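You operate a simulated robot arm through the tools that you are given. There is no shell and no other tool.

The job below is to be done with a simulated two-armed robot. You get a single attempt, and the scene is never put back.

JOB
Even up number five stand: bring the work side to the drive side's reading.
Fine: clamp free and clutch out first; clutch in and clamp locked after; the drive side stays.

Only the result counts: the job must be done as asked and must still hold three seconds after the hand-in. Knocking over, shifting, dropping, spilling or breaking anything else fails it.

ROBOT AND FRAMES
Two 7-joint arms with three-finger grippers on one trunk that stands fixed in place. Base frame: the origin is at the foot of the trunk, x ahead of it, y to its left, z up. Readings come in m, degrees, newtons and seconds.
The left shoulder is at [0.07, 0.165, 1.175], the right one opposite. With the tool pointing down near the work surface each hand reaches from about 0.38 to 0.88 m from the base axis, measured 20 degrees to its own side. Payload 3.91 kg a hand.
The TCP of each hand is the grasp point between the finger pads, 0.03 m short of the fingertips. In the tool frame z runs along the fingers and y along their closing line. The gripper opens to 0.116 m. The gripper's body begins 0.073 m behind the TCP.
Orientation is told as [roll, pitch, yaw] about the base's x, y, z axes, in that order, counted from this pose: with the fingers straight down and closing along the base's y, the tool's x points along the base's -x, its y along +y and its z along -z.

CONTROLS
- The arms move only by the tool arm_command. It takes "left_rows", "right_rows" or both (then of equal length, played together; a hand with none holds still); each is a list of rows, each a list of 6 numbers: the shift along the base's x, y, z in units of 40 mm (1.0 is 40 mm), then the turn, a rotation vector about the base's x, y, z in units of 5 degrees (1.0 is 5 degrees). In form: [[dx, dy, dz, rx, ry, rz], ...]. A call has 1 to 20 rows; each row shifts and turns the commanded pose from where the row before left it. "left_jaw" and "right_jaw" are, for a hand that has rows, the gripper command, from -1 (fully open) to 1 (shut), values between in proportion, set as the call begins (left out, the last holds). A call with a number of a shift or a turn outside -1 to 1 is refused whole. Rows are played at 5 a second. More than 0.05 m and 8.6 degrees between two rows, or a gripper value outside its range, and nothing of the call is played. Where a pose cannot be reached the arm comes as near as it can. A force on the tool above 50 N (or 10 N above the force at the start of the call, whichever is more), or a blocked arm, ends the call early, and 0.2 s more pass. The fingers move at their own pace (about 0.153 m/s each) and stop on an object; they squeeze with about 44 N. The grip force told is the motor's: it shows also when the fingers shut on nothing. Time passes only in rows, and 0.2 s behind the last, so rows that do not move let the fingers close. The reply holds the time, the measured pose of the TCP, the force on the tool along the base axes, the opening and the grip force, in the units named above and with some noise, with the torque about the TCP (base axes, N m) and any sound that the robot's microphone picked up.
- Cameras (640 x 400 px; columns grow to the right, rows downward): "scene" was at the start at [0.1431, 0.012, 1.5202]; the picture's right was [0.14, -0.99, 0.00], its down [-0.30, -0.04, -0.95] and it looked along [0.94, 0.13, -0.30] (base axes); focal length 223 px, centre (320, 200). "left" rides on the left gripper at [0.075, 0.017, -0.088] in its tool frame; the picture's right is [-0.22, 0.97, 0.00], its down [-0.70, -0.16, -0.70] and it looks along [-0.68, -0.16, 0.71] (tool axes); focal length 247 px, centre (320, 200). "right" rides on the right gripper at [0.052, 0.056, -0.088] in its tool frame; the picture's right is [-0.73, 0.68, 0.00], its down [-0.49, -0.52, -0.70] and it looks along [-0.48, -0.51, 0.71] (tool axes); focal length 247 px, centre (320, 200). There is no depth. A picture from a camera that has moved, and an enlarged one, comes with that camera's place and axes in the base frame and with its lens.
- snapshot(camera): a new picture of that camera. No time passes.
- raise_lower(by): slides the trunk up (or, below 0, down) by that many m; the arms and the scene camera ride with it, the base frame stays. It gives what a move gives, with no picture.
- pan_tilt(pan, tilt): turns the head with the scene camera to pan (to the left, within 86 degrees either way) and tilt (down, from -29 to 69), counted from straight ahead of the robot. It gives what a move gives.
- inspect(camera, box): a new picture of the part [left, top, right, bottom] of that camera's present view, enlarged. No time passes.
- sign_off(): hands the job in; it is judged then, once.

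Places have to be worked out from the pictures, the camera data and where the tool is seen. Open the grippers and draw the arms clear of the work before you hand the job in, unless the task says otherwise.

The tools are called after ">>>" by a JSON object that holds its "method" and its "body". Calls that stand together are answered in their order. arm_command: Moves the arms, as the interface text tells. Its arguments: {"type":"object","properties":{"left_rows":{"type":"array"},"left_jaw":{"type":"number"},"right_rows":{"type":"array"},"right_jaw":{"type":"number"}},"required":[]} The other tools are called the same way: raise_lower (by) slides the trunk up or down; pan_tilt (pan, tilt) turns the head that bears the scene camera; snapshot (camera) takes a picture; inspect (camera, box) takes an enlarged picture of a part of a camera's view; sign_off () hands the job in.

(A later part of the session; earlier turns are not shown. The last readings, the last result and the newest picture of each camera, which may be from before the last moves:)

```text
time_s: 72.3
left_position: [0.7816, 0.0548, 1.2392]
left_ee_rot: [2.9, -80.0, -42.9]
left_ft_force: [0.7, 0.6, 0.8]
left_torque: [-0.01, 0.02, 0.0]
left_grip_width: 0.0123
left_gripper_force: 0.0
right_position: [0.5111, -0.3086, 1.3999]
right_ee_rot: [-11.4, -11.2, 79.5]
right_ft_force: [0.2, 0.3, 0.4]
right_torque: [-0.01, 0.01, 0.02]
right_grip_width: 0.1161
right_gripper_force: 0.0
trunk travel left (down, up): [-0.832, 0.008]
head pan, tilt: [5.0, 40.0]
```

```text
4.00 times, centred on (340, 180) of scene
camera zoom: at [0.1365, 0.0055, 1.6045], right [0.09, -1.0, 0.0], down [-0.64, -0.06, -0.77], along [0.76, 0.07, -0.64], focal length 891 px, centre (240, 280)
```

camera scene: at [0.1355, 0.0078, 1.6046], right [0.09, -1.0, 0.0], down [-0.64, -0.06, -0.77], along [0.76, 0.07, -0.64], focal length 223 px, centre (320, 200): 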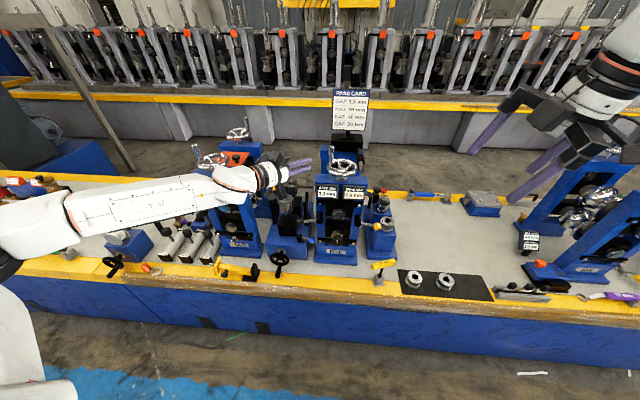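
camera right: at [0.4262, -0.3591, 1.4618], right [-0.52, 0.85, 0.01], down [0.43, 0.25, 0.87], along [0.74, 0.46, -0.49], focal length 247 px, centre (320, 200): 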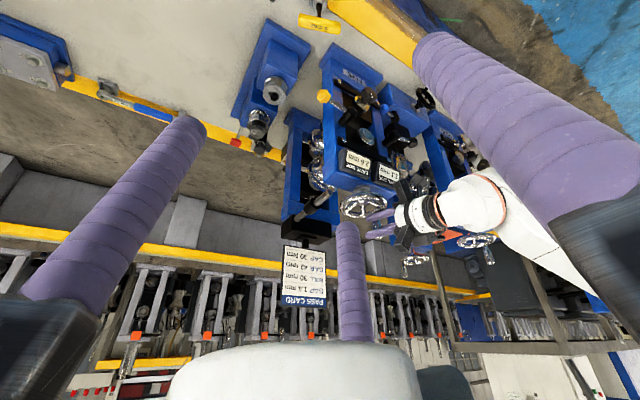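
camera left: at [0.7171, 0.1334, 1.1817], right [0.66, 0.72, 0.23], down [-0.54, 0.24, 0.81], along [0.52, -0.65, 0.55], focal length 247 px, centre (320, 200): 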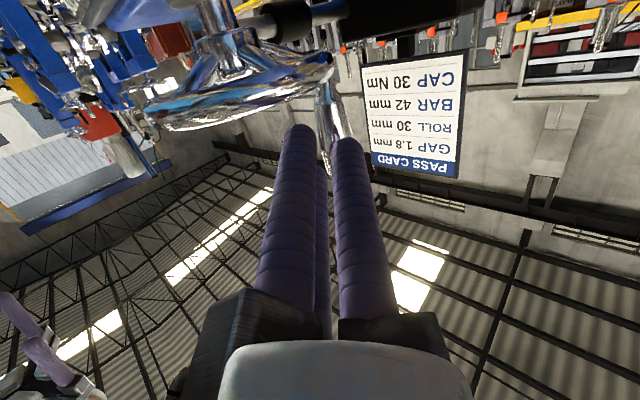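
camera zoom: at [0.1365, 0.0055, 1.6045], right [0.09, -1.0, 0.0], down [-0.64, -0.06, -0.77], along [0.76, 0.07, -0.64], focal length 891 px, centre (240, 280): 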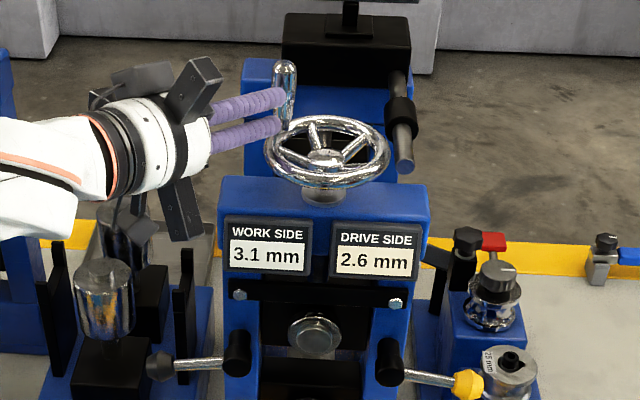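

The scene camera now has a clear view of the readouts, the wheel and the hand. I close the last centimetre and push the handle clockwise along its arc about 10°.

>>> {"method": "arm_command", "body": {"left_rows": [[0.15, -0.13, 0, 0, 0, 0], [0.087, -0.045, 0, 0, 0, 0], [0.083, -0.053, 0, 0, 0, 0]]}}

>>> {"method": "inspect", "body": {"camera": "scene", "box": [280, 130, 400, 230]}}

>>> {"method": "snapshot", "body": {"camera": "left"}}

```text
time_s: 73.1
left_position: [0.7944, 0.0475, 1.2404]
left_ee_rot: [3.0, -80.1, -43.1]
left_ft_force: [0.4, 1.1, -0.6]
left_torque: [0.02, 0.01, -0.01]
left_grip_width: 0.0122
left_gripper_force: 0.3
right_position: [0.5104, -0.3074, 1.4005]
right_ee_rot: [-11.5, -11.2, 79.6]
right_ft_force: [0.3, 0.1, 0.3]
right_torque: [0.0, -0.02, 0.02]
right_grip_width: 0.1158
right_gripper_force: 0.1
trunk travel left (down, up): [-0.832, 0.008]
head pan, tilt: [5.0, 40.0]
```

```text
4.00 times, centred on (340, 180) of scene
camera zoom: at [0.1352, 0.0068, 1.6046], right [0.09, -1.0, 0.0], down [-0.64, -0.06, -0.77], along [0.76, 0.07, -0.64], focal length 891 px, centre (240, 280)
```

zoom: 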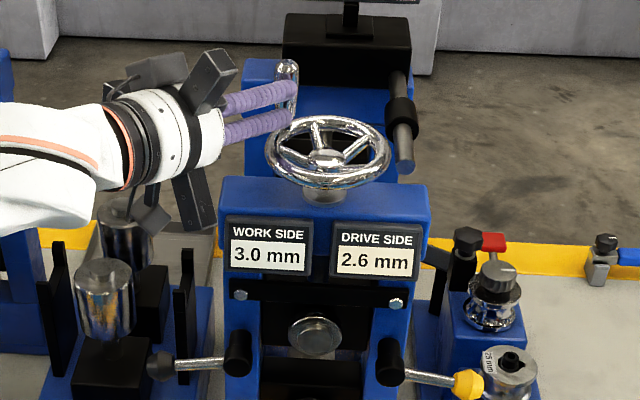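

```text
taken
camera left: at [0.73, 0.1257, 1.1822], right [0.66, 0.72, 0.23], down [-0.54, 0.24, 0.81], along [0.52, -0.65, 0.55], focal length 247 px, centre (320, 200)
```

left: 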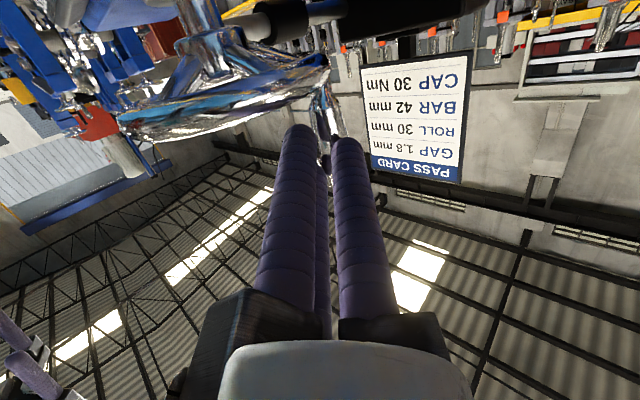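

Work side is 3.0, drive side 2.6, pushing force only ~1 N. I continue along the arc, 15° more.

>>> {"method": "arm_command", "body": {"left_rows": [[0.078, -0.06, 0, 0, 0, 0], [0.072, -0.066, 0, 0, 0, 0], [0.066, -0.072, 0, 0, 0, -0.5]]}}

>>> {"method": "inspect", "body": {"camera": "scene", "box": [280, 130, 400, 230]}}

>>> {"method": "inspect", "body": {"camera": "right", "box": [320, 130, 480, 250]}}

```text
time_s: 73.9
left_position: [0.8026, 0.0376, 1.2396]
left_ee_rot: [2.9, -80.1, -45.6]
left_ft_force: [-0.1, -0.6, -0.3]
left_torque: [-0.04, -0.03, -0.01]
left_grip_width: 0.0122
left_gripper_force: 0.0
right_position: [0.5086, -0.3068, 1.3994]
right_ee_rot: [-11.4, -11.1, 79.7]
right_ft_force: [0.2, 0.4, -0.4]
right_torque: [-0.02, -0.01, 0.02]
right_grip_width: 0.1159
right_gripper_force: 0.1
trunk travel left (down, up): [-0.832, 0.008]
head pan, tilt: [5.0, 40.0]
```

```text
4.00 times, centred on (340, 180) of scene
camera zoom: at [0.1357, 0.0062, 1.6045], right [0.09, -1.0, 0.0], down [-0.64, -0.06, -0.77], along [0.76, 0.07, -0.64], focal length 891 px, centre (240, 280)
```

zoom: 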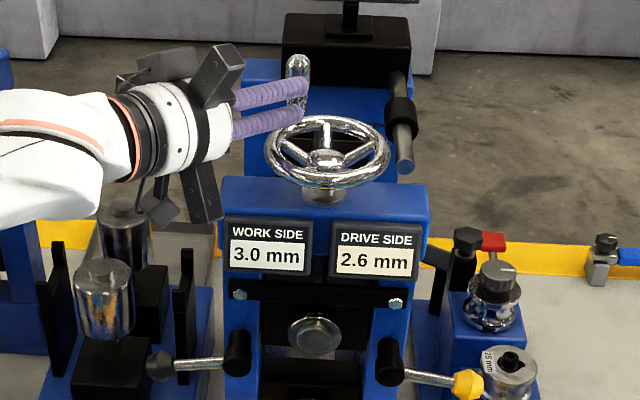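

```text
3.33 times, centred on (400, 190) of right
camera zoom: at [0.4258, -0.3587, 1.4625], right [-0.52, 0.85, 0.01], down [0.43, 0.25, 0.87], along [0.74, 0.46, -0.49], focal length 823 px, centre (53, 233)
```

zoom: 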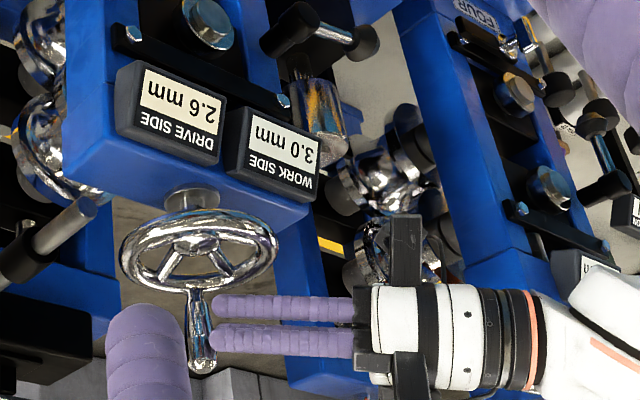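

Handle is at about (0.835, 0.019), angle ≈39°, with roughly 20–24° of wheel per 0.1 mm. I keep pushing along the arc and turn the hand with it (5° per step).

>>> {"method": "arm_command", "body": {"left_rows": [[0.113, -0.023, 0, 0, 0, -1], [0.11, -0.033, 0, 0, 0, -1], [0.105, -0.042, 0, 0, 0, -1], [0.101, -0.05, 0, 0, 0, -1]]}}

>>> {"method": "inspect", "body": {"camera": "scene", "box": [280, 130, 400, 230]}}

>>> {"method": "inspect", "body": {"camera": "right", "box": [320, 130, 480, 250]}}

```text
time_s: 74.9
left_position: [0.8237, 0.0338, 1.2357]
left_ee_rot: [2.0, -80.0, -64.6]
left_ft_force: [1.2, 0.9, -1.5]
left_torque: [-0.05, -0.06, -0.06]
left_grip_width: 0.0121
left_gripper_force: 0.1
right_position: [0.513, -0.3062, 1.3979]
right_ee_rot: [-11.4, -11.1, 79.6]
right_ft_force: [0.6, 0.5, -0.5]
right_torque: [0.0, 0.02, 0.01]
right_grip_width: 0.1157
right_gripper_force: 0.0
trunk travel left (down, up): [-0.832, 0.008]
head pan, tilt: [5.0, 40.0]
```

```text
4.00 times, centred on (340, 180) of scene
camera zoom: at [0.14, 0.0078, 1.604], right [0.09, -1.0, 0.0], down [-0.64, -0.06, -0.76], along [0.76, 0.07, -0.65], focal length 891 px, centre (240, 280)
```

zoom: 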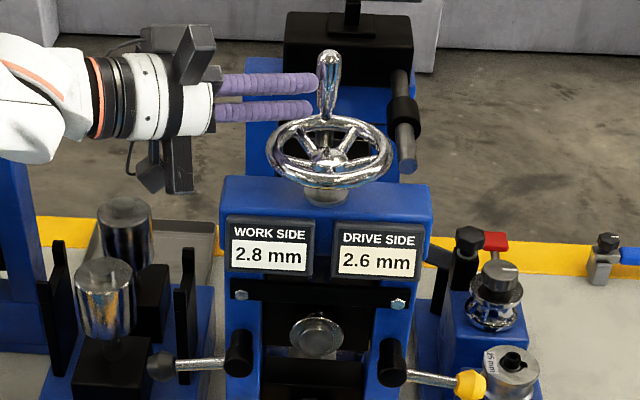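

```text
3.33 times, centred on (400, 190) of right
camera zoom: at [0.4301, -0.3569, 1.4613], right [-0.52, 0.85, 0.01], down [0.43, 0.25, 0.87], along [0.74, 0.46, -0.5], focal length 823 px, centre (53, 233)
```

zoom: 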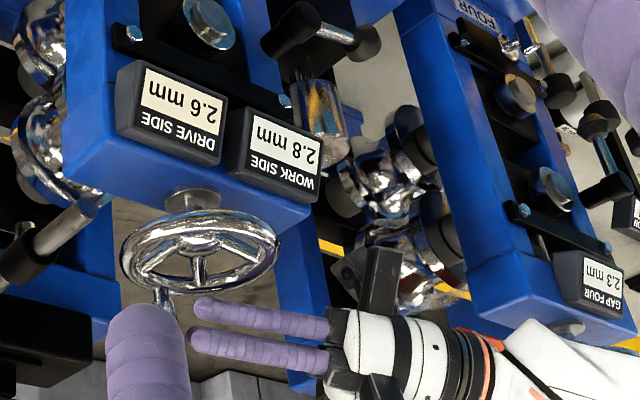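

Work side reads 2.8 and the wheel has run slightly ahead of my fingertips, so it coasts a little. I let a moment pass without moving to see whether it is still turning.

>>> {"method": "arm_command", "body": {"left_rows": [[0, 0, 0, 0, 0, 0], [0, 0, 0, 0, 0, 0], [0, 0, 0, 0, 0, 0]]}}

>>> {"method": "inspect", "body": {"camera": "scene", "box": [280, 130, 400, 230]}}

>>> {"method": "snapshot", "body": {"camera": "left"}}

```text
time_s: 75.7
left_position: [0.8208, 0.0322, 1.2388]
left_ee_rot: [3.1, -80.0, -65.6]
left_ft_force: [-0.4, -0.5, -0.4]
left_torque: [0.01, -0.02, 0.0]
left_grip_width: 0.0121
left_gripper_force: 0.1
right_position: [0.5085, -0.3063, 1.3993]
right_ee_rot: [-11.5, -11.2, 79.6]
right_ft_force: [-0.5, 0.4, 0.9]
right_torque: [0.01, 0.01, 0.0]
right_grip_width: 0.1159
right_gripper_force: 0.0
trunk travel left (down, up): [-0.832, 0.008]
head pan, tilt: [5.0, 40.0]
```

```text
4.00 times, centred on (340, 180) of scene
camera zoom: at [0.1354, 0.006, 1.6046], right [0.09, -1.0, 0.0], down [-0.64, -0.06, -0.77], along [0.76, 0.07, -0.64], focal length 891 px, centre (240, 280)
```

zoom: 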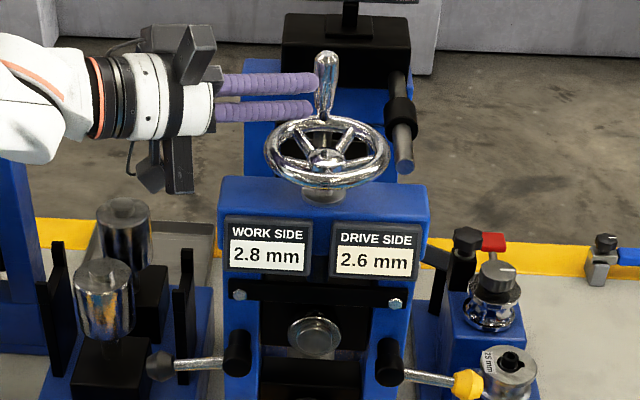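

```text
taken
camera left: at [0.7898, 0.1295, 1.1811], right [0.88, 0.41, 0.23], down [-0.41, 0.43, 0.81], along [0.23, -0.8, 0.55], focal length 247 px, centre (320, 200)
```

left: 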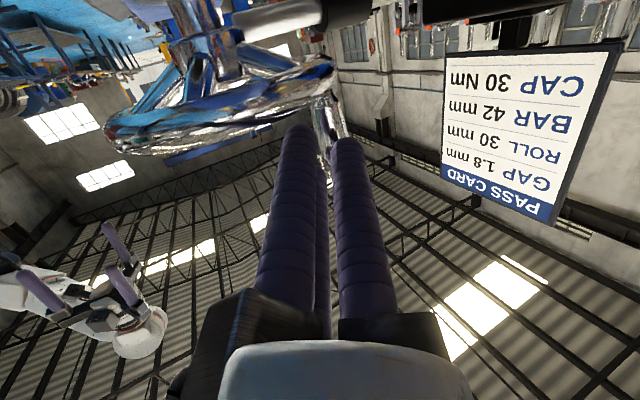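

Stationary at 2.8; handle at ≈(0.844, -0.005). I push on gently in smaller steps, turning the hand further.

>>> {"method": "arm_command", "body": {"left_rows": [[0.07, -0.1, 0, 0, 0, -1], [0.07, -0.08, 0, 0, 0, -1], [0, -0.08, 0, 0, 0, 0], [0, 0, 0, 0, 0, 0]]}}

>>> {"method": "inspect", "body": {"camera": "scene", "box": [280, 130, 400, 230]}}

>>> {"method": "snapshot", "body": {"camera": "left"}}

```text
time_s: 76.7
left_position: [0.8257, 0.0218, 1.2392]
left_ee_rot: [2.9, -80.0, -75.6]
left_ft_force: [0.1, -0.9, 0.6]
left_torque: [0.02, 0.02, -0.02]
left_grip_width: 0.0119
left_gripper_force: 0.1
right_position: [0.5092, -0.3063, 1.3995]
right_ee_rot: [-11.5, -11.2, 79.6]
right_ft_force: [0.0, 0.5, 0.0]
right_torque: [0.03, 0.0, -0.01]
right_grip_width: 0.1161
right_gripper_force: 0.0
trunk travel left (down, up): [-0.832, 0.008]
head pan, tilt: [5.0, 40.0]
```

```text
4.00 times, centred on (340, 180) of scene
camera zoom: at [0.1355, 0.0062, 1.6045], right [0.09, -1.0, 0.0], down [-0.64, -0.06, -0.77], along [0.76, 0.07, -0.64], focal length 891 px, centre (240, 280)
```

zoom: 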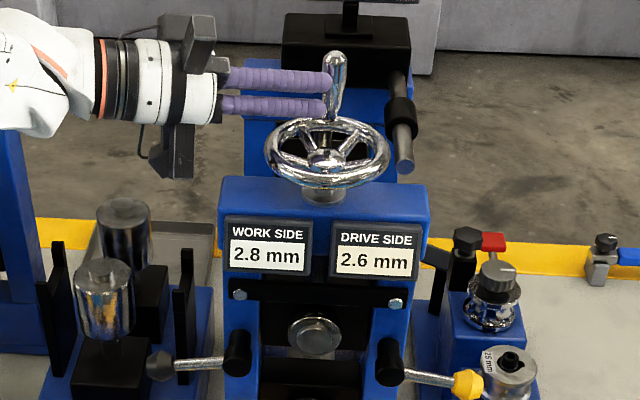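

```text
taken
camera left: at [0.813, 0.1225, 1.1809], right [0.94, 0.25, 0.23], down [-0.33, 0.49, 0.81], along [0.09, -0.83, 0.55], focal length 247 px, centre (320, 200)
```

left: 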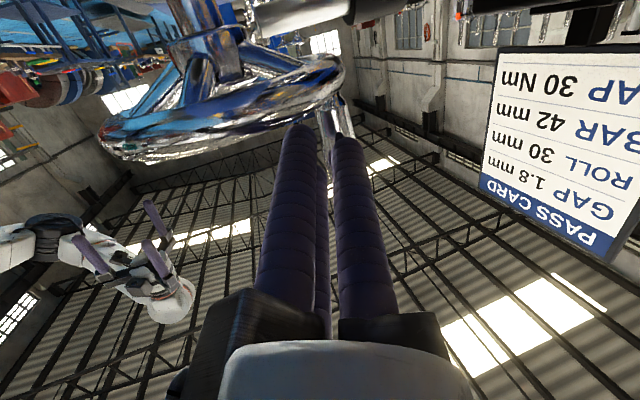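

Handle at about -5°, still 2.8. I carry on with three more 5° steps.

>>> {"method": "arm_command", "body": {"left_rows": [[0.059, -0.078, 0, 0, 0, -1], [0.053, -0.083, 0, 0, 0, -1], [0.045, -0.087, 0, 0, 0, -1], [0, 0, 0, 0, 0, 0]]}}

>>> {"method": "inspect", "body": {"camera": "scene", "box": [280, 130, 400, 230]}}

>>> {"method": "inspect", "body": {"camera": "right", "box": [300, 130, 460, 250]}}

```text
time_s: 77.7
left_position: [0.8343, 0.0114, 1.2403]
left_ee_rot: [2.9, -80.0, -90.6]
left_ft_force: [0.8, 1.1, -0.3]
left_torque: [0.02, 0.01, 0.04]
left_grip_width: 0.0123
left_gripper_force: 0.1
right_position: [0.5089, -0.3072, 1.4006]
right_ee_rot: [-11.5, -11.2, 79.7]
right_ft_force: [-0.1, 0.8, 0.0]
right_torque: [0.0, 0.01, 0.05]
right_grip_width: 0.1158
right_gripper_force: 0.1
trunk travel left (down, up): [-0.832, 0.008]
head pan, tilt: [5.0, 40.0]
```

```text
4.00 times, centred on (340, 180) of scene
camera zoom: at [0.1348, 0.0064, 1.6046], right [0.09, -1.0, 0.0], down [-0.64, -0.06, -0.77], along [0.76, 0.07, -0.64], focal length 891 px, centre (240, 280)
```

zoom: 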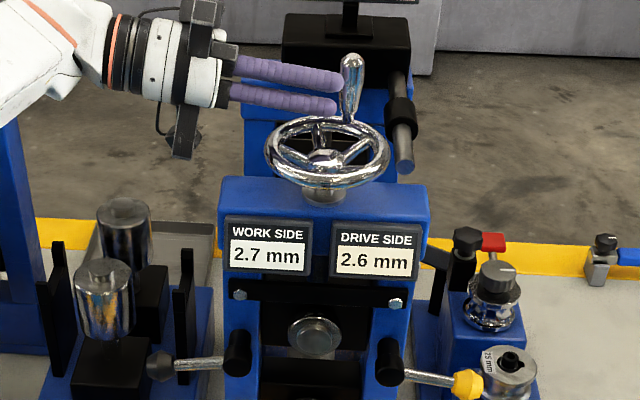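

```text
3.33 times, centred on (380, 190) of right
camera zoom: at [0.425, -0.3586, 1.4628], right [-0.52, 0.85, 0.01], down [0.43, 0.25, 0.87], along [0.74, 0.46, -0.49], focal length 823 px, centre (120, 233)
```

zoom: 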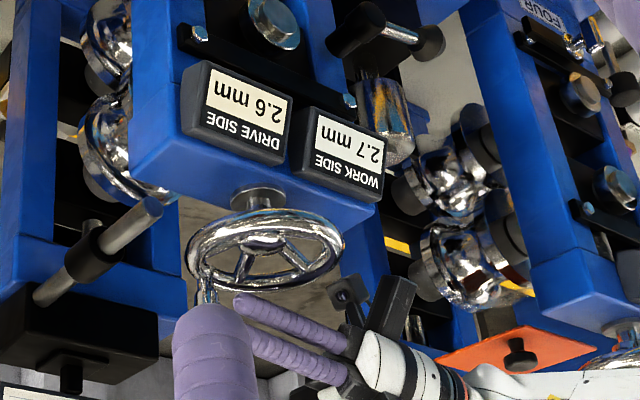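

Work side 2.7 with the handle at ≈-20°. I keep the heading and follow the arc (now with a -x component) for 10° more.

>>> {"method": "arm_command", "body": {"left_rows": [[-0.038, -0.1, 0, 0, 0, 0], [-0.045, -0.095, 0, 0, 0, 0], [0, 0, 0, 0, 0, 0]]}}

>>> {"method": "inspect", "body": {"camera": "scene", "box": [280, 130, 400, 230]}}

>>> {"method": "snapshot", "body": {"camera": "left"}}

```text
time_s: 78.5
left_position: [0.8302, 0.0059, 1.2387]
left_ee_rot: [2.9, -80.1, -90.6]
left_ft_force: [-0.6, 0.1, 1.0]
left_torque: [-0.01, -0.01, -0.02]
left_grip_width: 0.0119
left_gripper_force: 0.0
right_position: [0.5078, -0.3069, 1.3995]
right_ee_rot: [-11.5, -11.2, 79.6]
right_ft_force: [0.1, 0.9, -0.3]
right_torque: [0.01, 0.04, 0.0]
right_grip_width: 0.1161
right_gripper_force: 0.0
trunk travel left (down, up): [-0.832, 0.008]
head pan, tilt: [5.0, 40.0]
```

```text
4.00 times, centred on (340, 180) of scene
camera zoom: at [0.1355, 0.0065, 1.6045], right [0.09, -1.0, 0.0], down [-0.64, -0.06, -0.77], along [0.76, 0.07, -0.64], focal length 891 px, centre (240, 280)
```

zoom: 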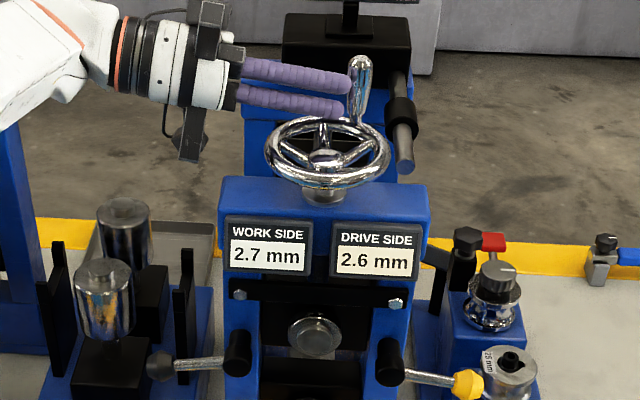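

```text
taken
camera left: at [0.8433, 0.1054, 1.1811], right [0.97, 0.0, 0.23], down [-0.19, 0.56, 0.8], along [-0.13, -0.83, 0.55], focal length 247 px, centre (320, 200)
```

left: 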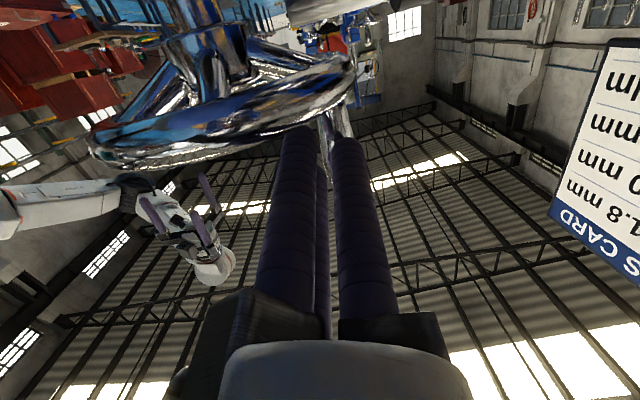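

Handle at ≈-29°, still 2.7. Two more small steps.

>>> {"method": "arm_command", "body": {"left_rows": [[-0.053, -0.083, 0, 0, 0, 0], [-0.03, -0.04, 0, 0, 0, 0], [0, 0, 0, 0, 0, 0]]}}

>>> {"method": "inspect", "body": {"camera": "scene", "box": [280, 130, 400, 230]}}

```text
time_s: 79.3
left_position: [0.8266, -0.0005, 1.2383]
left_ee_rot: [2.8, -80.1, -90.3]
left_ft_force: [0.1, 0.1, 0.1]
left_torque: [0.01, 0.01, 0.0]
left_grip_width: 0.0121
left_gripper_force: 0.1
right_position: [0.5093, -0.3072, 1.4002]
right_ee_rot: [-11.5, -11.2, 79.6]
right_ft_force: [0.0, -0.4, -0.2]
right_torque: [0.0, -0.03, 0.0]
right_grip_width: 0.116
right_gripper_force: 0.0
trunk travel left (down, up): [-0.832, 0.008]
head pan, tilt: [5.0, 40.0]
```

```text
4.00 times, centred on (340, 180) of scene
camera zoom: at [0.1356, 0.0065, 1.6045], right [0.09, -1.0, 0.0], down [-0.64, -0.06, -0.77], along [0.76, 0.07, -0.64], focal length 891 px, centre (240, 280)
```

zoom: 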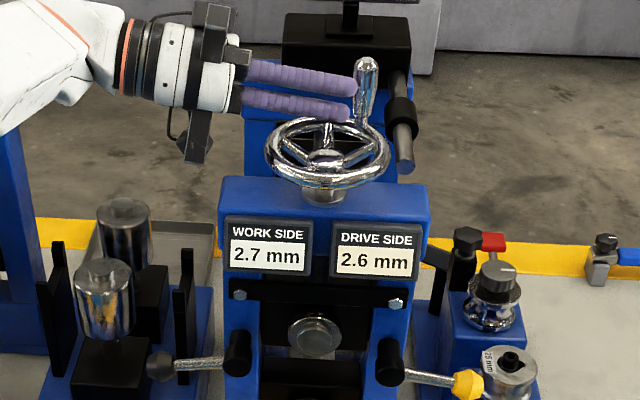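

Handle at ≈-36°, still 2.7. Continue 5° at a time.

>>> {"method": "arm_command", "body": {"left_rows": [[-0.06, -0.078, 0, 0, 0, 0], [0, 0, 0, 0, 0, 0]]}}

>>> {"method": "inspect", "body": {"camera": "scene", "box": [280, 130, 400, 230]}}

```text
time_s: 79.9
left_position: [0.8246, -0.003, 1.2386]
left_ee_rot: [2.8, -80.1, -90.5]
left_ft_force: [-0.5, 1.3, 1.0]
left_torque: [0.0, -0.01, -0.01]
left_grip_width: 0.0124
left_gripper_force: 0.3
right_position: [0.5088, -0.3067, 1.3994]
right_ee_rot: [-11.4, -11.1, 79.6]
right_ft_force: [1.1, -0.5, 0.5]
right_torque: [0.01, -0.01, 0.0]
right_grip_width: 0.1161
right_gripper_force: 0.0
trunk travel left (down, up): [-0.832, 0.008]
head pan, tilt: [5.0, 40.0]
```

```text
4.00 times, centred on (340, 180) of scene
camera zoom: at [0.1355, 0.0066, 1.6045], right [0.09, -1.0, 0.0], down [-0.64, -0.06, -0.77], along [0.76, 0.07, -0.64], focal length 891 px, centre (240, 280)
```

zoom: 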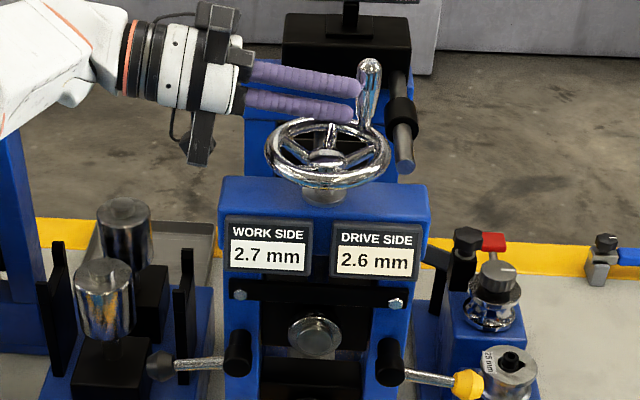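

Handle ≈-39°, still 2.7. Another 5°.

>>> {"method": "arm_command", "body": {"left_rows": [[-0.065, -0.074, 0, 0, 0, 0], [0, 0, 0, 0, 0, 0]]}}

>>> {"method": "inspect", "body": {"camera": "scene", "box": [280, 130, 400, 230]}}

```text
time_s: 80.5
left_position: [0.8212, -0.0058, 1.2388]
left_ee_rot: [3.0, -80.0, -90.6]
left_ft_force: [0.1, 0.0, 0.2]
left_torque: [0.03, 0.01, -0.02]
left_grip_width: 0.0123
left_gripper_force: 0.1
right_position: [0.5094, -0.3064, 1.3999]
right_ee_rot: [-11.6, -11.2, 79.6]
right_ft_force: [-0.6, 0.0, 0.3]
right_torque: [0.02, -0.04, 0.01]
right_grip_width: 0.116
right_gripper_force: 0.1
trunk travel left (down, up): [-0.832, 0.008]
head pan, tilt: [5.0, 40.0]
```

```text
4.00 times, centred on (340, 180) of scene
camera zoom: at [0.1355, 0.0064, 1.6045], right [0.09, -1.0, 0.0], down [-0.64, -0.06, -0.77], along [0.76, 0.07, -0.64], focal length 891 px, centre (240, 280)
```

zoom: 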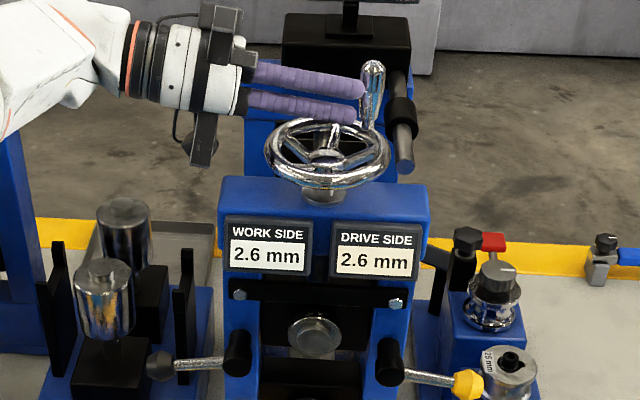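

Work side now reads 2.6 with the handle at ≈-44°; the 2.65 crossing lay around -42°, and ~24° per 0.1 mm puts exact 2.60 near -54° (also 144° from the start at 1.5 mm/turn). I go ~10° further, slowly.

>>> {"method": "arm_command", "body": {"left_rows": [[-0.038, -0.033, 0, 0, 0, 0], [-0.038, -0.033, 0, 0, 0, 0], [0, 0, 0, 0, 0, 0]]}}

>>> {"method": "inspect", "body": {"camera": "scene", "box": [320, 130, 370, 170]}}

>>> {"method": "inspect", "body": {"camera": "scene", "box": [280, 130, 400, 230]}}

```text
time_s: 81.3
left_position: [0.8196, -0.0094, 1.2396]
left_ee_rot: [3.1, -80.1, -90.6]
left_ft_force: [-0.9, 1.1, -0.6]
left_torque: [0.02, 0.01, 0.03]
left_grip_width: 0.0124
left_gripper_force: 0.5
right_position: [0.5093, -0.3075, 1.4]
right_ee_rot: [-11.5, -11.1, 79.7]
right_ft_force: [-0.6, 0.1, -0.3]
right_torque: [0.03, 0.0, 0.01]
right_grip_width: 0.1161
right_gripper_force: 0.1
trunk travel left (down, up): [-0.832, 0.008]
head pan, tilt: [5.0, 40.0]
```

```text
10.00 times, centred on (345, 150) of scene
camera zoom: at [0.1355, 0.0066, 1.6045], right [0.09, -1.0, 0.0], down [-0.64, -0.06, -0.77], along [0.76, 0.07, -0.64], focal length 2228 px, centre (70, 700)
```

zoom: 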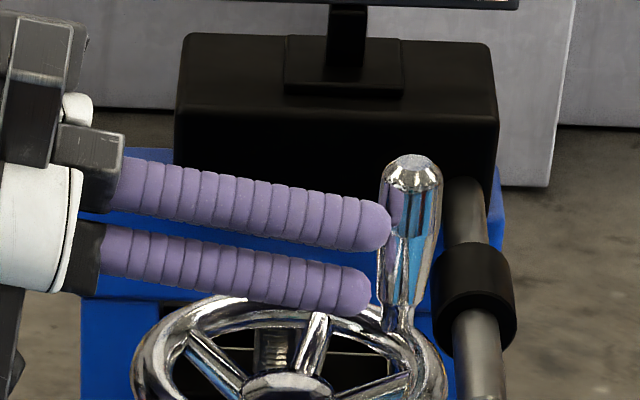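

```text
4.00 times, centred on (340, 180) of scene
camera zoom: at [0.1355, 0.0066, 1.6045], right [0.09, -1.0, 0.0], down [-0.64, -0.06, -0.77], along [0.76, 0.07, -0.64], focal length 891 px, centre (240, 280)
```

zoom: 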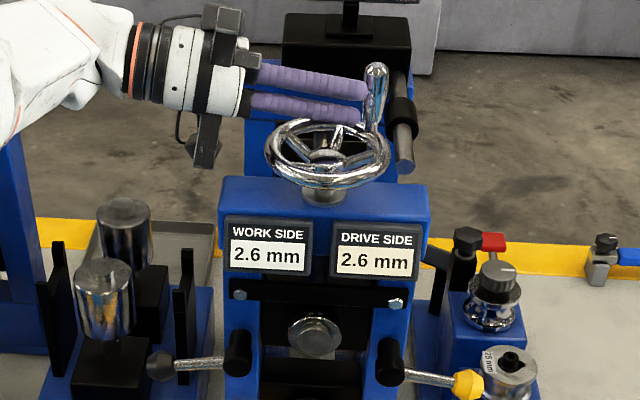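

The handle moved only to ≈-46°. I push about 5 mm more along the tangent.

>>> {"method": "arm_command", "body": {"left_rows": [[-0.045, -0.04, 0, 0, 0, 0], [-0.045, -0.04, 0, 0, 0, 0], [0, 0, 0, 0, 0, 0]]}}

>>> {"method": "inspect", "body": {"camera": "scene", "box": [320, 130, 370, 170]}}

>>> {"method": "inspect", "body": {"camera": "scene", "box": [280, 130, 400, 230]}}

```text
time_s: 82.1
left_position: [0.8148, -0.0124, 1.2402]
left_ee_rot: [2.8, -80.1, -90.4]
left_ft_force: [0.3, 1.0, -0.6]
left_torque: [0.01, -0.04, 0.02]
left_grip_width: 0.0124
left_gripper_force: 0.6
right_position: [0.5089, -0.3066, 1.4011]
right_ee_rot: [-11.5, -11.3, 79.6]
right_ft_force: [0.4, 0.1, -0.7]
right_torque: [-0.01, 0.01, 0.02]
right_grip_width: 0.1158
right_gripper_force: 0.0
trunk travel left (down, up): [-0.832, 0.008]
head pan, tilt: [5.0, 40.0]
```

```text
10.00 times, centred on (345, 150) of scene
camera zoom: at [0.1355, 0.0066, 1.6045], right [0.09, -1.0, 0.0], down [-0.64, -0.06, -0.77], along [0.76, 0.07, -0.64], focal length 2228 px, centre (70, 700)
```

zoom: 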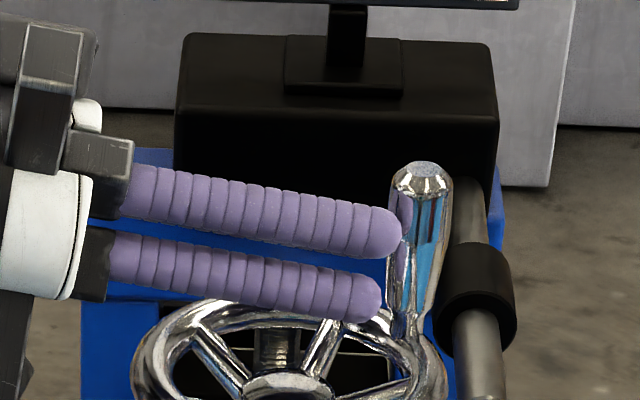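

```text
4.00 times, centred on (340, 180) of scene
camera zoom: at [0.1355, 0.0066, 1.6045], right [0.09, -1.0, 0.0], down [-0.64, -0.06, -0.77], along [0.76, 0.07, -0.64], focal length 891 px, centre (240, 280)
```

zoom: 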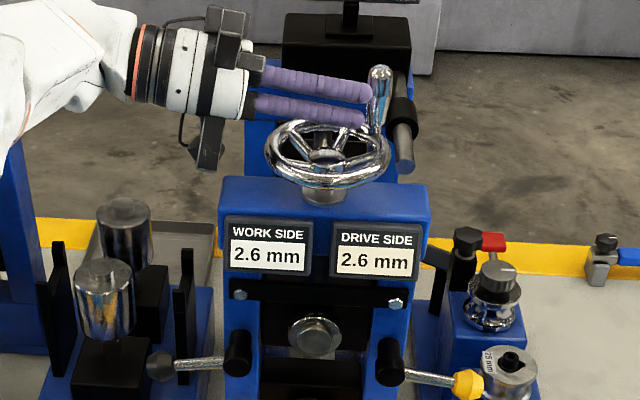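

Handle at ≈-52°, readings 2.6 / 2.6. A final 1–2° nudge centres it, then I back the fingertips straight away from the handle (+y).

>>> {"method": "arm_command", "body": {"left_rows": [[-0.02, -0.02, 0, 0, 0, 0], [0, 0, 0, 0, 0, 0]]}}

>>> {"method": "arm_command", "body": {"left_rows": [[0.02, 0.3, 0.0, 0, 0, 0], [0, 0.7, 0.05, 0, 0, 0], [0, 0.9, 0.1, 0, 0, 0], [-0.2, 0.9, 0.1, 0, 0, 0]]}}

>>> {"method": "inspect", "body": {"camera": "scene", "box": [280, 130, 400, 230]}}

>>> {"method": "inspect", "body": {"camera": "scene", "box": [320, 130, 370, 170]}}

>>> {"method": "snapshot", "body": {"camera": "scene"}}

```text
time_s: 82.7
left_position: [0.8141, -0.015, 1.2388]
left_ee_rot: [2.8, -80.1, -90.3]
left_ft_force: [-0.2, 0.1, 0.1]
left_torque: [0.01, -0.02, -0.03]
left_grip_width: 0.0122
left_gripper_force: 0.1
right_position: [0.5082, -0.3066, 1.3993]
right_ee_rot: [-11.4, -11.1, 79.6]
right_ft_force: [-0.5, 0.8, -0.2]
right_torque: [0.01, -0.01, -0.04]
right_grip_width: 0.1159
right_gripper_force: 0.1
trunk travel left (down, up): [-0.832, 0.008]
head pan, tilt: [5.0, 40.0]
```

```text
time_s: 83.7
left_position: [0.8093, 0.0997, 1.2509]
left_ee_rot: [3.2, -80.1, -90.6]
left_ft_force: [-0.3, 1.0, -0.6]
left_torque: [0.01, 0.01, 0.07]
left_grip_width: 0.0121
left_gripper_force: 0.0
right_position: [0.5083, -0.3059, 1.4009]
right_ee_rot: [-11.5, -11.2, 79.7]
right_ft_force: [-0.1, 0.8, 0.3]
right_torque: [0.0, 0.02, 0.0]
right_grip_width: 0.1161
right_gripper_force: 0.1
trunk travel left (down, up): [-0.832, 0.008]
head pan, tilt: [5.0, 40.0]
```

```text
4.00 times, centred on (340, 180) of scene
camera zoom: at [0.1349, 0.0079, 1.6046], right [0.09, -1.0, 0.0], down [-0.64, -0.06, -0.77], along [0.76, 0.07, -0.64], focal length 891 px, centre (240, 280)
```

zoom: 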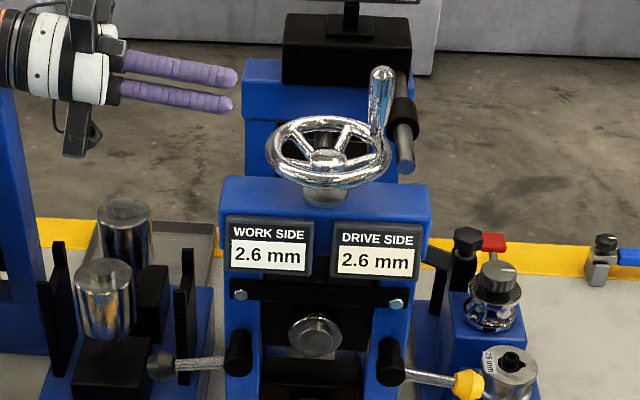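

```text
10.00 times, centred on (345, 150) of scene
camera zoom: at [0.1349, 0.0079, 1.6046], right [0.09, -1.0, 0.0], down [-0.64, -0.06, -0.77], along [0.76, 0.07, -0.64], focal length 2228 px, centre (70, 700)
```

zoom: 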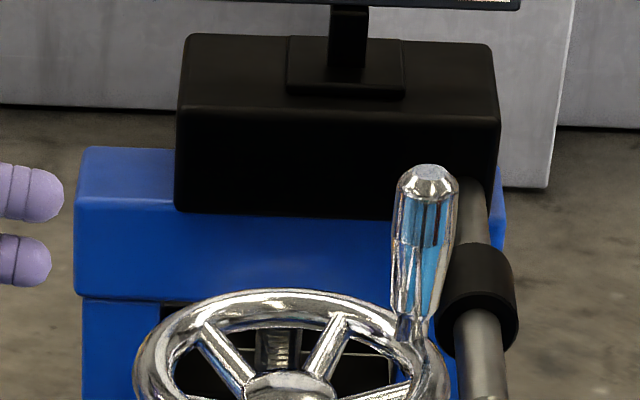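

```text
taken
camera scene: at [0.1349, 0.0079, 1.6046], right [0.09, -1.0, 0.0], down [-0.64, -0.06, -0.77], along [0.76, 0.07, -0.64], focal length 223 px, centre (320, 200)
```

scene: 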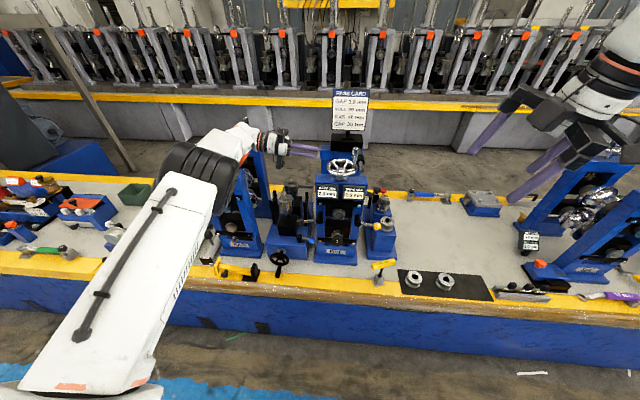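

Both sides read 2.6 and the hand is clear of the wheel. Now the clutch (yellow) goes in first, then the clamp (grey). I bring the left hand back in front of the stand, heading forward again, jaws shut, and lift the right hand out of the way.

>>> {"method": "arm_command", "body": {"left_rows": [[-0.3, 0.15, 0.2, 0, 0, 1], [-0.3, 0.1, 0.2, 0, 0, 1], [-0.3, 0.1, 0.2, 0, 0, 1], [-0.3, 0.05, 0.1, 0, 0, 1], [-0.3, 0, 0.1, 0, 0, 1], [-0.3, 0, 0.1, 0, 0, 1], [-0.3, 0, 0, 0, 0, 1], [-0.3, 0, 0, 0, 0, 1], [-0.3, 0, 0, 0, 0, 1], [-0.3, 0, 0, 0, 0, 1], [-0.3, 0, 0, 0, 0, 1], [-0.3, 0, 0, 0, 0, 1], [-0.3, 0, 0, 0, 0, 1], [-0.3, 0, 0, 0, 0, 1], [-0.3, 0, 0, 0, 0, 1], [-0.3, 0, 0, 0, 0, 1], [0, 0, 0, 0, 0, 1], [0, 0, 0, 0, 0, 0.6]], "left_jaw": 1, "right_rows": [[0, -0.15, 0.1, 0, 0, 0], [0, -0.15, 0.1, 0, 0, 0], [0, -0.15, 0.1, 0, 0, 0], [0, -0.15, 0.1, 0, 0, 0], [0, -0.15, 0.1, 0, 0, 0], [0, -0.15, 0.1, 0, 0, 0], [0, 0, 0.1, 0, 0, 0], [0, 0, 0.1, 0, 0, 0], [0, 0, 0.1, 0, 0, 0], [0, 0, 0.1, 0, 0, 0], [0, 0, 0.1, 0, 0, 0], [0, 0, 0.1, 0, 0, 0], [0, 0, 0.1, 0, 0, 0], [0, 0, 0.1, 0, 0, 0], [0, 0, 0.1, 0, 0, 0], [0, 0, 0.1, 0, 0, 0], [0, 0, 0.1, 0, 0, 0], [0, 0, 0.1, 0, 0, 0]]}}

>>> {"method": "snapshot", "body": {"camera": "scene"}}

```text
time_s: 87.5
left_position: [0.6149, 0.1128, 1.2871]
left_ee_rot: [3.7, -80.1, -3.4]
left_ft_force: [0.6, -0.6, -0.3]
left_torque: [0.03, 0.01, 0.03]
left_grip_width: 0.0091
left_gripper_force: 43.7
right_position: [0.5112, -0.3438, 1.4719]
right_ee_rot: [-11.4, -11.2, 79.5]
right_ft_force: [1.5, -0.2, -0.3]
right_torque: [0.04, 0.04, -0.01]
right_grip_width: 0.1163
right_gripper_force: 0.1
trunk travel left (down, up): [-0.832, 0.008]
head pan, tilt: [5.0, 40.0]
```

```text
taken
camera scene: at [0.1371, 0.005, 1.6044], right [0.09, -1.0, 0.0], down [-0.64, -0.06, -0.77], along [0.76, 0.07, -0.64], focal length 223 px, centre (320, 200)
```

scene: 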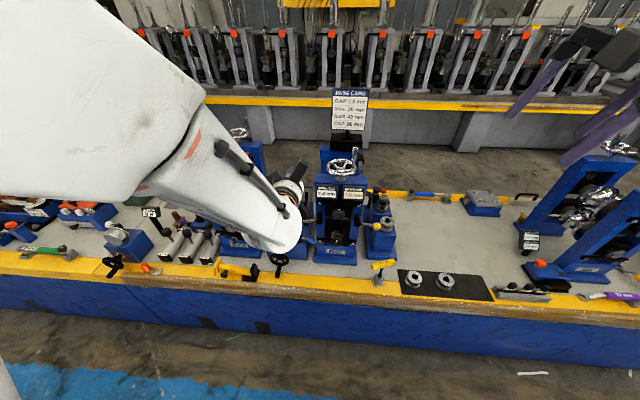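

Left hand is in front again, heading forward. I lower the trunk back by 0.12 m to the posture in which the lever work went smoothly.

>>> {"method": "raise_lower", "body": {"by": -0.12}}

>>> {"method": "arm_command", "body": {"left_rows": [[-0.1, -0.5, -0.2, 0, -0.7, 0], [-0.1, -0.5, -0.2, 0, -0.7, 0], [-0.1, -0.5, -0.2, 0, -0.6, 0], [0, -0.6, -0.2, 0, 0, 0], [0, -0.6, -0.3, 0, 0, 0], [0, -0.7, -0.3, 0, 0, 0], [0, -0.7, -0.3, 0, 0, 0], [0, -0.7, -0.3, 0, 0, 0], [0, -0.7, -0.3, 0, 0, 0], [0, -0.8, -0.4, 0, 0, 0]]}}

>>> {"method": "snapshot", "body": {"camera": "scene"}}

>>> {"method": "snapshot", "body": {"camera": "left"}}

```text
time_s: 89.0
left_position: [0.6135, 0.1142, 1.1667]
left_ee_rot: [3.0, -80.0, -2.6]
left_ft_force: [0.0, -0.4, -1.4]
left_torque: [0.02, -0.02, 0.0]
left_grip_width: 0.0087
left_gripper_force: 43.4
right_position: [0.5079, -0.3423, 1.3535]
right_ee_rot: [-11.5, -11.2, 79.7]
right_ft_force: [0.1, -0.9, -0.3]
right_torque: [-0.02, -0.01, -0.04]
right_grip_width: 0.1159
right_gripper_force: 0.0
trunk travel left (down, up): [-0.712, 0.128]
head pan, tilt: [5.0, 40.0]
```

```text
time_s: 91.4
left_position: [0.6203, -0.1145, 1.0805]
left_ee_rot: [-85.8, -87.2, 89.3]
left_ft_force: [-0.8, -0.3, -0.2]
left_torque: [0.01, 0.02, 0.0]
left_grip_width: 0.0094
left_gripper_force: 43.4
right_position: [0.5086, -0.3406, 1.3535]
right_ee_rot: [-11.4, -11.2, 79.6]
right_ft_force: [1.1, 1.4, 0.4]
right_torque: [-0.01, -0.02, -0.01]
right_grip_width: 0.1159
right_gripper_force: 0.1
trunk travel left (down, up): [-0.712, 0.128]
head pan, tilt: [5.0, 40.0]
stopped in row 10 (left hand): the arm was blocked; the commanded pose is now the measured one
```

```text
taken
camera scene: at [0.1346, 0.0072, 1.4847], right [0.09, -1.0, 0.0], down [-0.64, -0.06, -0.77], along [0.76, 0.07, -0.64], focal length 223 px, centre (320, 200)
```

scene: 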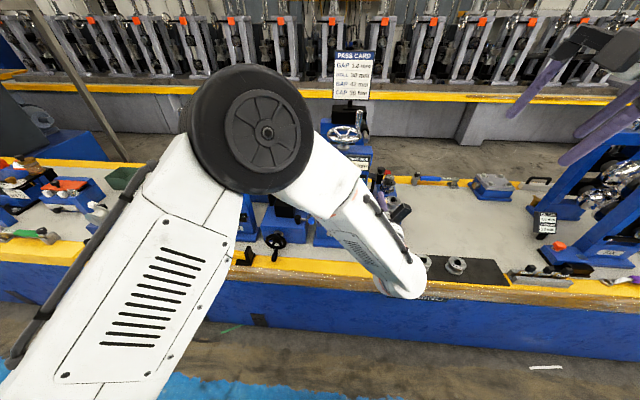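

```text
taken
camera left: at [0.5307, -0.1066, 1.0058], right [-0.06, 0.98, 0.18], down [-0.69, -0.17, 0.71], along [0.72, -0.08, 0.69], focal length 247 px, centre (320, 200)
```

left: 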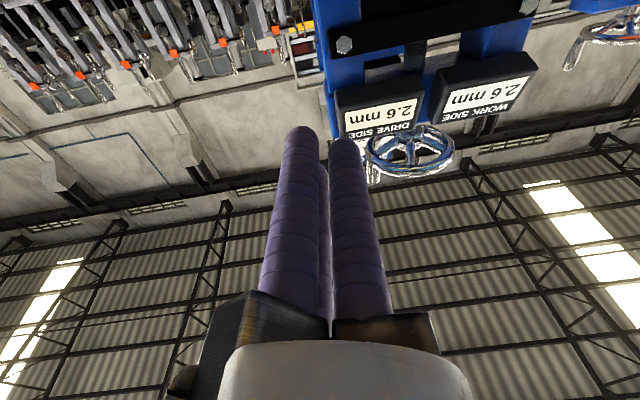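

The left arm was blocked (its elbow is in a higher posture now, no contact force). I probe small moves: straight down a little to see whether it frees up.

>>> {"method": "arm_command", "body": {"left_rows": [[0, 0.2, -0.3, 0, 0, 0], [0, 0, -0.4, 0, 0, 0]]}}

>>> {"method": "pan_tilt", "body": {"pan": -15, "tilt": 30}}

>>> {"method": "snapshot", "body": {"camera": "scene"}}

>>> {"method": "snapshot", "body": {"camera": "right"}}

```text
time_s: 92.2
left_position: [0.632, -0.091, 1.0661]
left_ee_rot: [-84.6, -84.6, 90.4]
left_ft_force: [0.5, 0.1, -0.4]
left_torque: [0.02, -0.03, -0.05]
left_grip_width: 0.0092
left_gripper_force: 44.5
right_position: [0.5086, -0.343, 1.3537]
right_ee_rot: [-11.4, -11.2, 79.6]
right_ft_force: [0.0, 0.1, 0.4]
right_torque: [-0.03, 0.0, 0.0]
right_grip_width: 0.1163
right_gripper_force: 0.0
trunk travel left (down, up): [-0.712, 0.128]
head pan, tilt: [5.0, 40.0]
stopped in row 2 (left hand): the arm was blocked; the commanded pose is now the measured one
```

```text
time_s: 93.1
left_position: [0.6333, -0.0904, 1.0676]
left_ee_rot: [-85.4, -84.6, 91.2]
left_ft_force: [0.0, -0.4, -0.8]
left_torque: [0.04, -0.02, -0.01]
left_grip_width: 0.009
left_gripper_force: 43.9
right_position: [0.5105, -0.3421, 1.3553]
right_ee_rot: [-11.5, -11.2, 79.7]
right_ft_force: [0.6, -0.3, -0.4]
right_torque: [0.0, 0.0, -0.01]
right_grip_width: 0.1162
right_gripper_force: 0.2
trunk travel left (down, up): [-0.712, 0.128]
head pan, tilt: [-15.0, 30.0]
```

```text
taken
camera scene: at [0.138, -0.0244, 1.4999], right [-0.26, -0.97, 0.0], down [-0.48, 0.13, -0.87], along [0.84, -0.22, -0.5], focal length 223 px, centre (320, 200)
```

scene: 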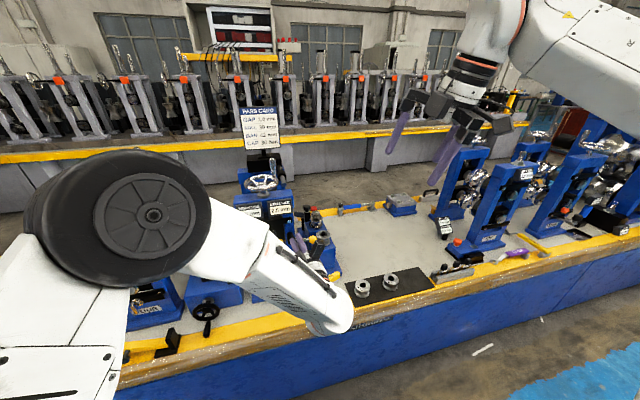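

```text
taken
camera right: at [0.4262, -0.3943, 1.4164], right [-0.52, 0.85, 0.01], down [0.43, 0.25, 0.87], along [0.74, 0.46, -0.49], focal length 247 px, centre (320, 200)
```

right: 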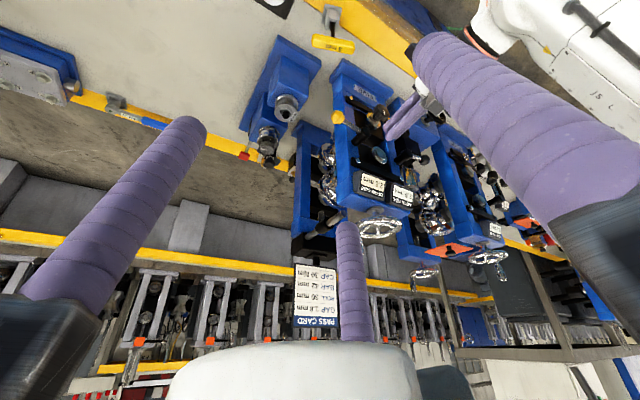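

This elbow posture is near a joint limit. I take the left arm back the way it came and up to its starting pose, to re-enter the posture that worked before.

>>> {"method": "arm_command", "body": {"left_rows": [[-0.07, 0.64, 0.32, 0, 0, 0], [-0.07, 0.64, 0.32, 0, 0, 0], [-0.07, 0.64, 0.32, 0, 0, 0], [-0.07, 0.64, 0.32, 0, 0, 0], [-0.07, 0.64, 0.32, 0, 0, 0], [-0.07, 0.64, 0.32, 0, 0, 0], [-0.07, 0.64, 0.32, 0, 0, 0], [-0.07, 0.64, 0.32, 0, 0, 0]]}}

>>> {"method": "arm_command", "body": {"left_rows": [[-0.216, 0.127, 0.5, 0, 1, 0], [-0.216, 0.127, 0.5, 0, 1, 0], [-0.216, 0.127, 0.5, 0, 1, 0], [-0.216, 0.127, 0.5, 0, 1, 0], [-0.216, 0.127, 0.5, 0, 1, 0], [-0.216, 0.127, 0.5, 0, 1, 0], [-0.216, 0.127, 0.5, 0, 1, 0], [-0.216, 0.127, 0.5, 0, 1, 0], [-0.216, 0.127, 0.5, 0, 1, 0], [-0.216, 0.127, 0.5, 0, 1, 0], [-0.216, 0.127, 0.5, 0, 1, 0], [-0.216, 0.127, 0.5, 0, 1, 0], [-0.216, 0.127, 0.5, 0, 1, 0], [-0.216, 0.127, 0.5, 0, 1, 0], [-0.216, 0.127, 0.5, 0, 1, 0], [-0.216, 0.127, 0.5, 0, 1, 0]]}}

>>> {"method": "pan_tilt", "body": {"pan": 5, "tilt": 40}}

>>> {"method": "snapshot", "body": {"camera": "scene"}}

```text
time_s: 94.9
left_position: [0.6074, 0.1134, 1.168]
left_ee_rot: [-86.0, -84.8, 91.5]
left_ft_force: [-1.4, 1.0, -0.1]
left_torque: [0.01, 0.02, -0.03]
left_grip_width: 0.0088
left_gripper_force: 44.1
right_position: [0.5087, -0.3409, 1.3541]
right_ee_rot: [-11.5, -11.1, 79.6]
right_ft_force: [-0.1, 1.1, -0.5]
right_torque: [0.0, -0.02, -0.01]
right_grip_width: 0.1162
right_gripper_force: 0.1
trunk travel left (down, up): [-0.712, 0.128]
head pan, tilt: [-15.0, 30.0]
```

```text
time_s: 98.3
left_position: [0.4577, 0.1765, 1.4206]
left_ee_rot: [2.4, -13.9, 7.9]
left_ft_force: [-0.5, -0.4, 0.1]
left_torque: [0.01, -0.01, 0.02]
left_grip_width: 0.009
left_gripper_force: 43.8
left hand out of reach, approached as far as the arm can: row 14, 15, 16
right_position: [0.5099, -0.343, 1.3531]
right_ee_rot: [-11.4, -11.3, 79.5]
right_ft_force: [0.6, 0.5, -0.8]
right_torque: [0.01, 0.0, 0.04]
right_grip_width: 0.1163
right_gripper_force: 0.1
trunk travel left (down, up): [-0.712, 0.128]
head pan, tilt: [-15.0, 30.0]
```

```text
time_s: 99.1
left_position: [0.4578, 0.1776, 1.4216]
left_ee_rot: [2.3, -14.1, 7.9]
left_ft_force: [-0.5, -0.1, -0.5]
left_torque: [0.01, 0.0, 0.04]
left_grip_width: 0.009
left_gripper_force: 43.3
right_position: [0.5098, -0.3409, 1.3541]
right_ee_rot: [-11.5, -11.2, 79.6]
right_ft_force: [-0.4, 1.4, 0.3]
right_torque: [-0.01, 0.03, -0.01]
right_grip_width: 0.1158
right_gripper_force: 0.1
trunk travel left (down, up): [-0.712, 0.128]
head pan, tilt: [5.0, 40.0]
```

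```text
taken
camera scene: at [0.135, 0.0065, 1.4846], right [0.09, -1.0, 0.0], down [-0.64, -0.06, -0.77], along [0.76, 0.07, -0.64], focal length 223 px, centre (320, 200)
```

scene: 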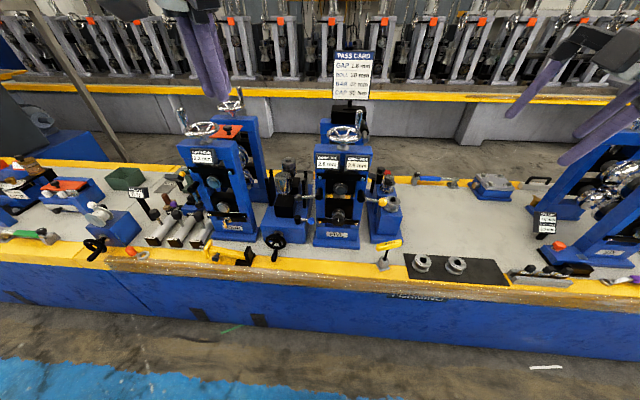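

The left arm stopped a bit short of its start pose, so it's still in the other branch. I look at its posture.

>>> {"method": "pan_tilt", "body": {"pan": 50, "tilt": 20}}

>>> {"method": "snapshot", "body": {"camera": "scene"}}

>>> {"method": "snapshot", "body": {"camera": "left"}}

```text
time_s: 100.2
left_position: [0.4571, 0.1766, 1.4208]
left_ee_rot: [2.3, -14.1, 7.9]
left_ft_force: [-1.3, 0.2, -0.5]
left_torque: [0.02, 0.0, -0.01]
left_grip_width: 0.0089
left_gripper_force: 44.2
right_position: [0.5093, -0.3425, 1.3544]
right_ee_rot: [-11.5, -11.2, 79.7]
right_ft_force: [-0.1, -0.3, 0.3]
right_torque: [0.02, 0.0, 0.03]
right_grip_width: 0.1159
right_gripper_force: 0.1
trunk travel left (down, up): [-0.712, 0.128]
head pan, tilt: [50.0, 20.0]
```

```text
taken
camera scene: at [0.1105, 0.0703, 1.5159], right [0.77, -0.64, 0.0], down [-0.22, -0.26, -0.94], along [0.6, 0.72, -0.34], focal length 223 px, centre (320, 200)
```

scene: 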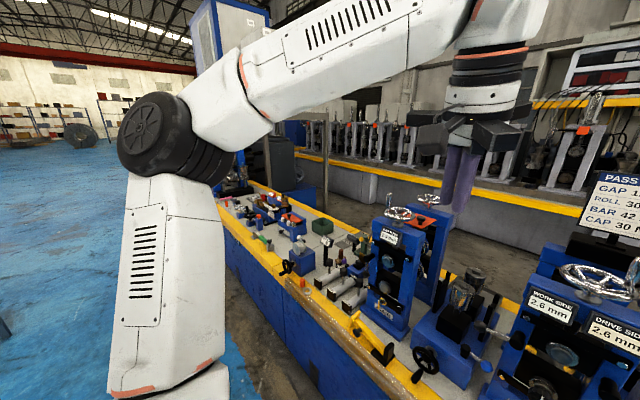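

```text
taken
camera left: at [0.3619, 0.1779, 1.4898], right [0.07, 0.99, 0.09], down [0.53, -0.12, 0.84], along [0.85, -0.01, -0.53], focal length 247 px, centre (320, 200)
```

left: 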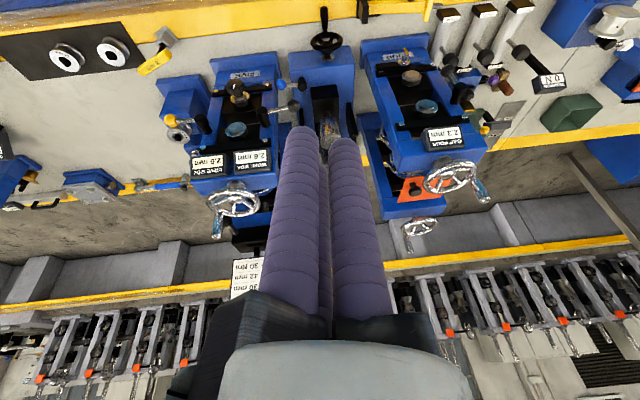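

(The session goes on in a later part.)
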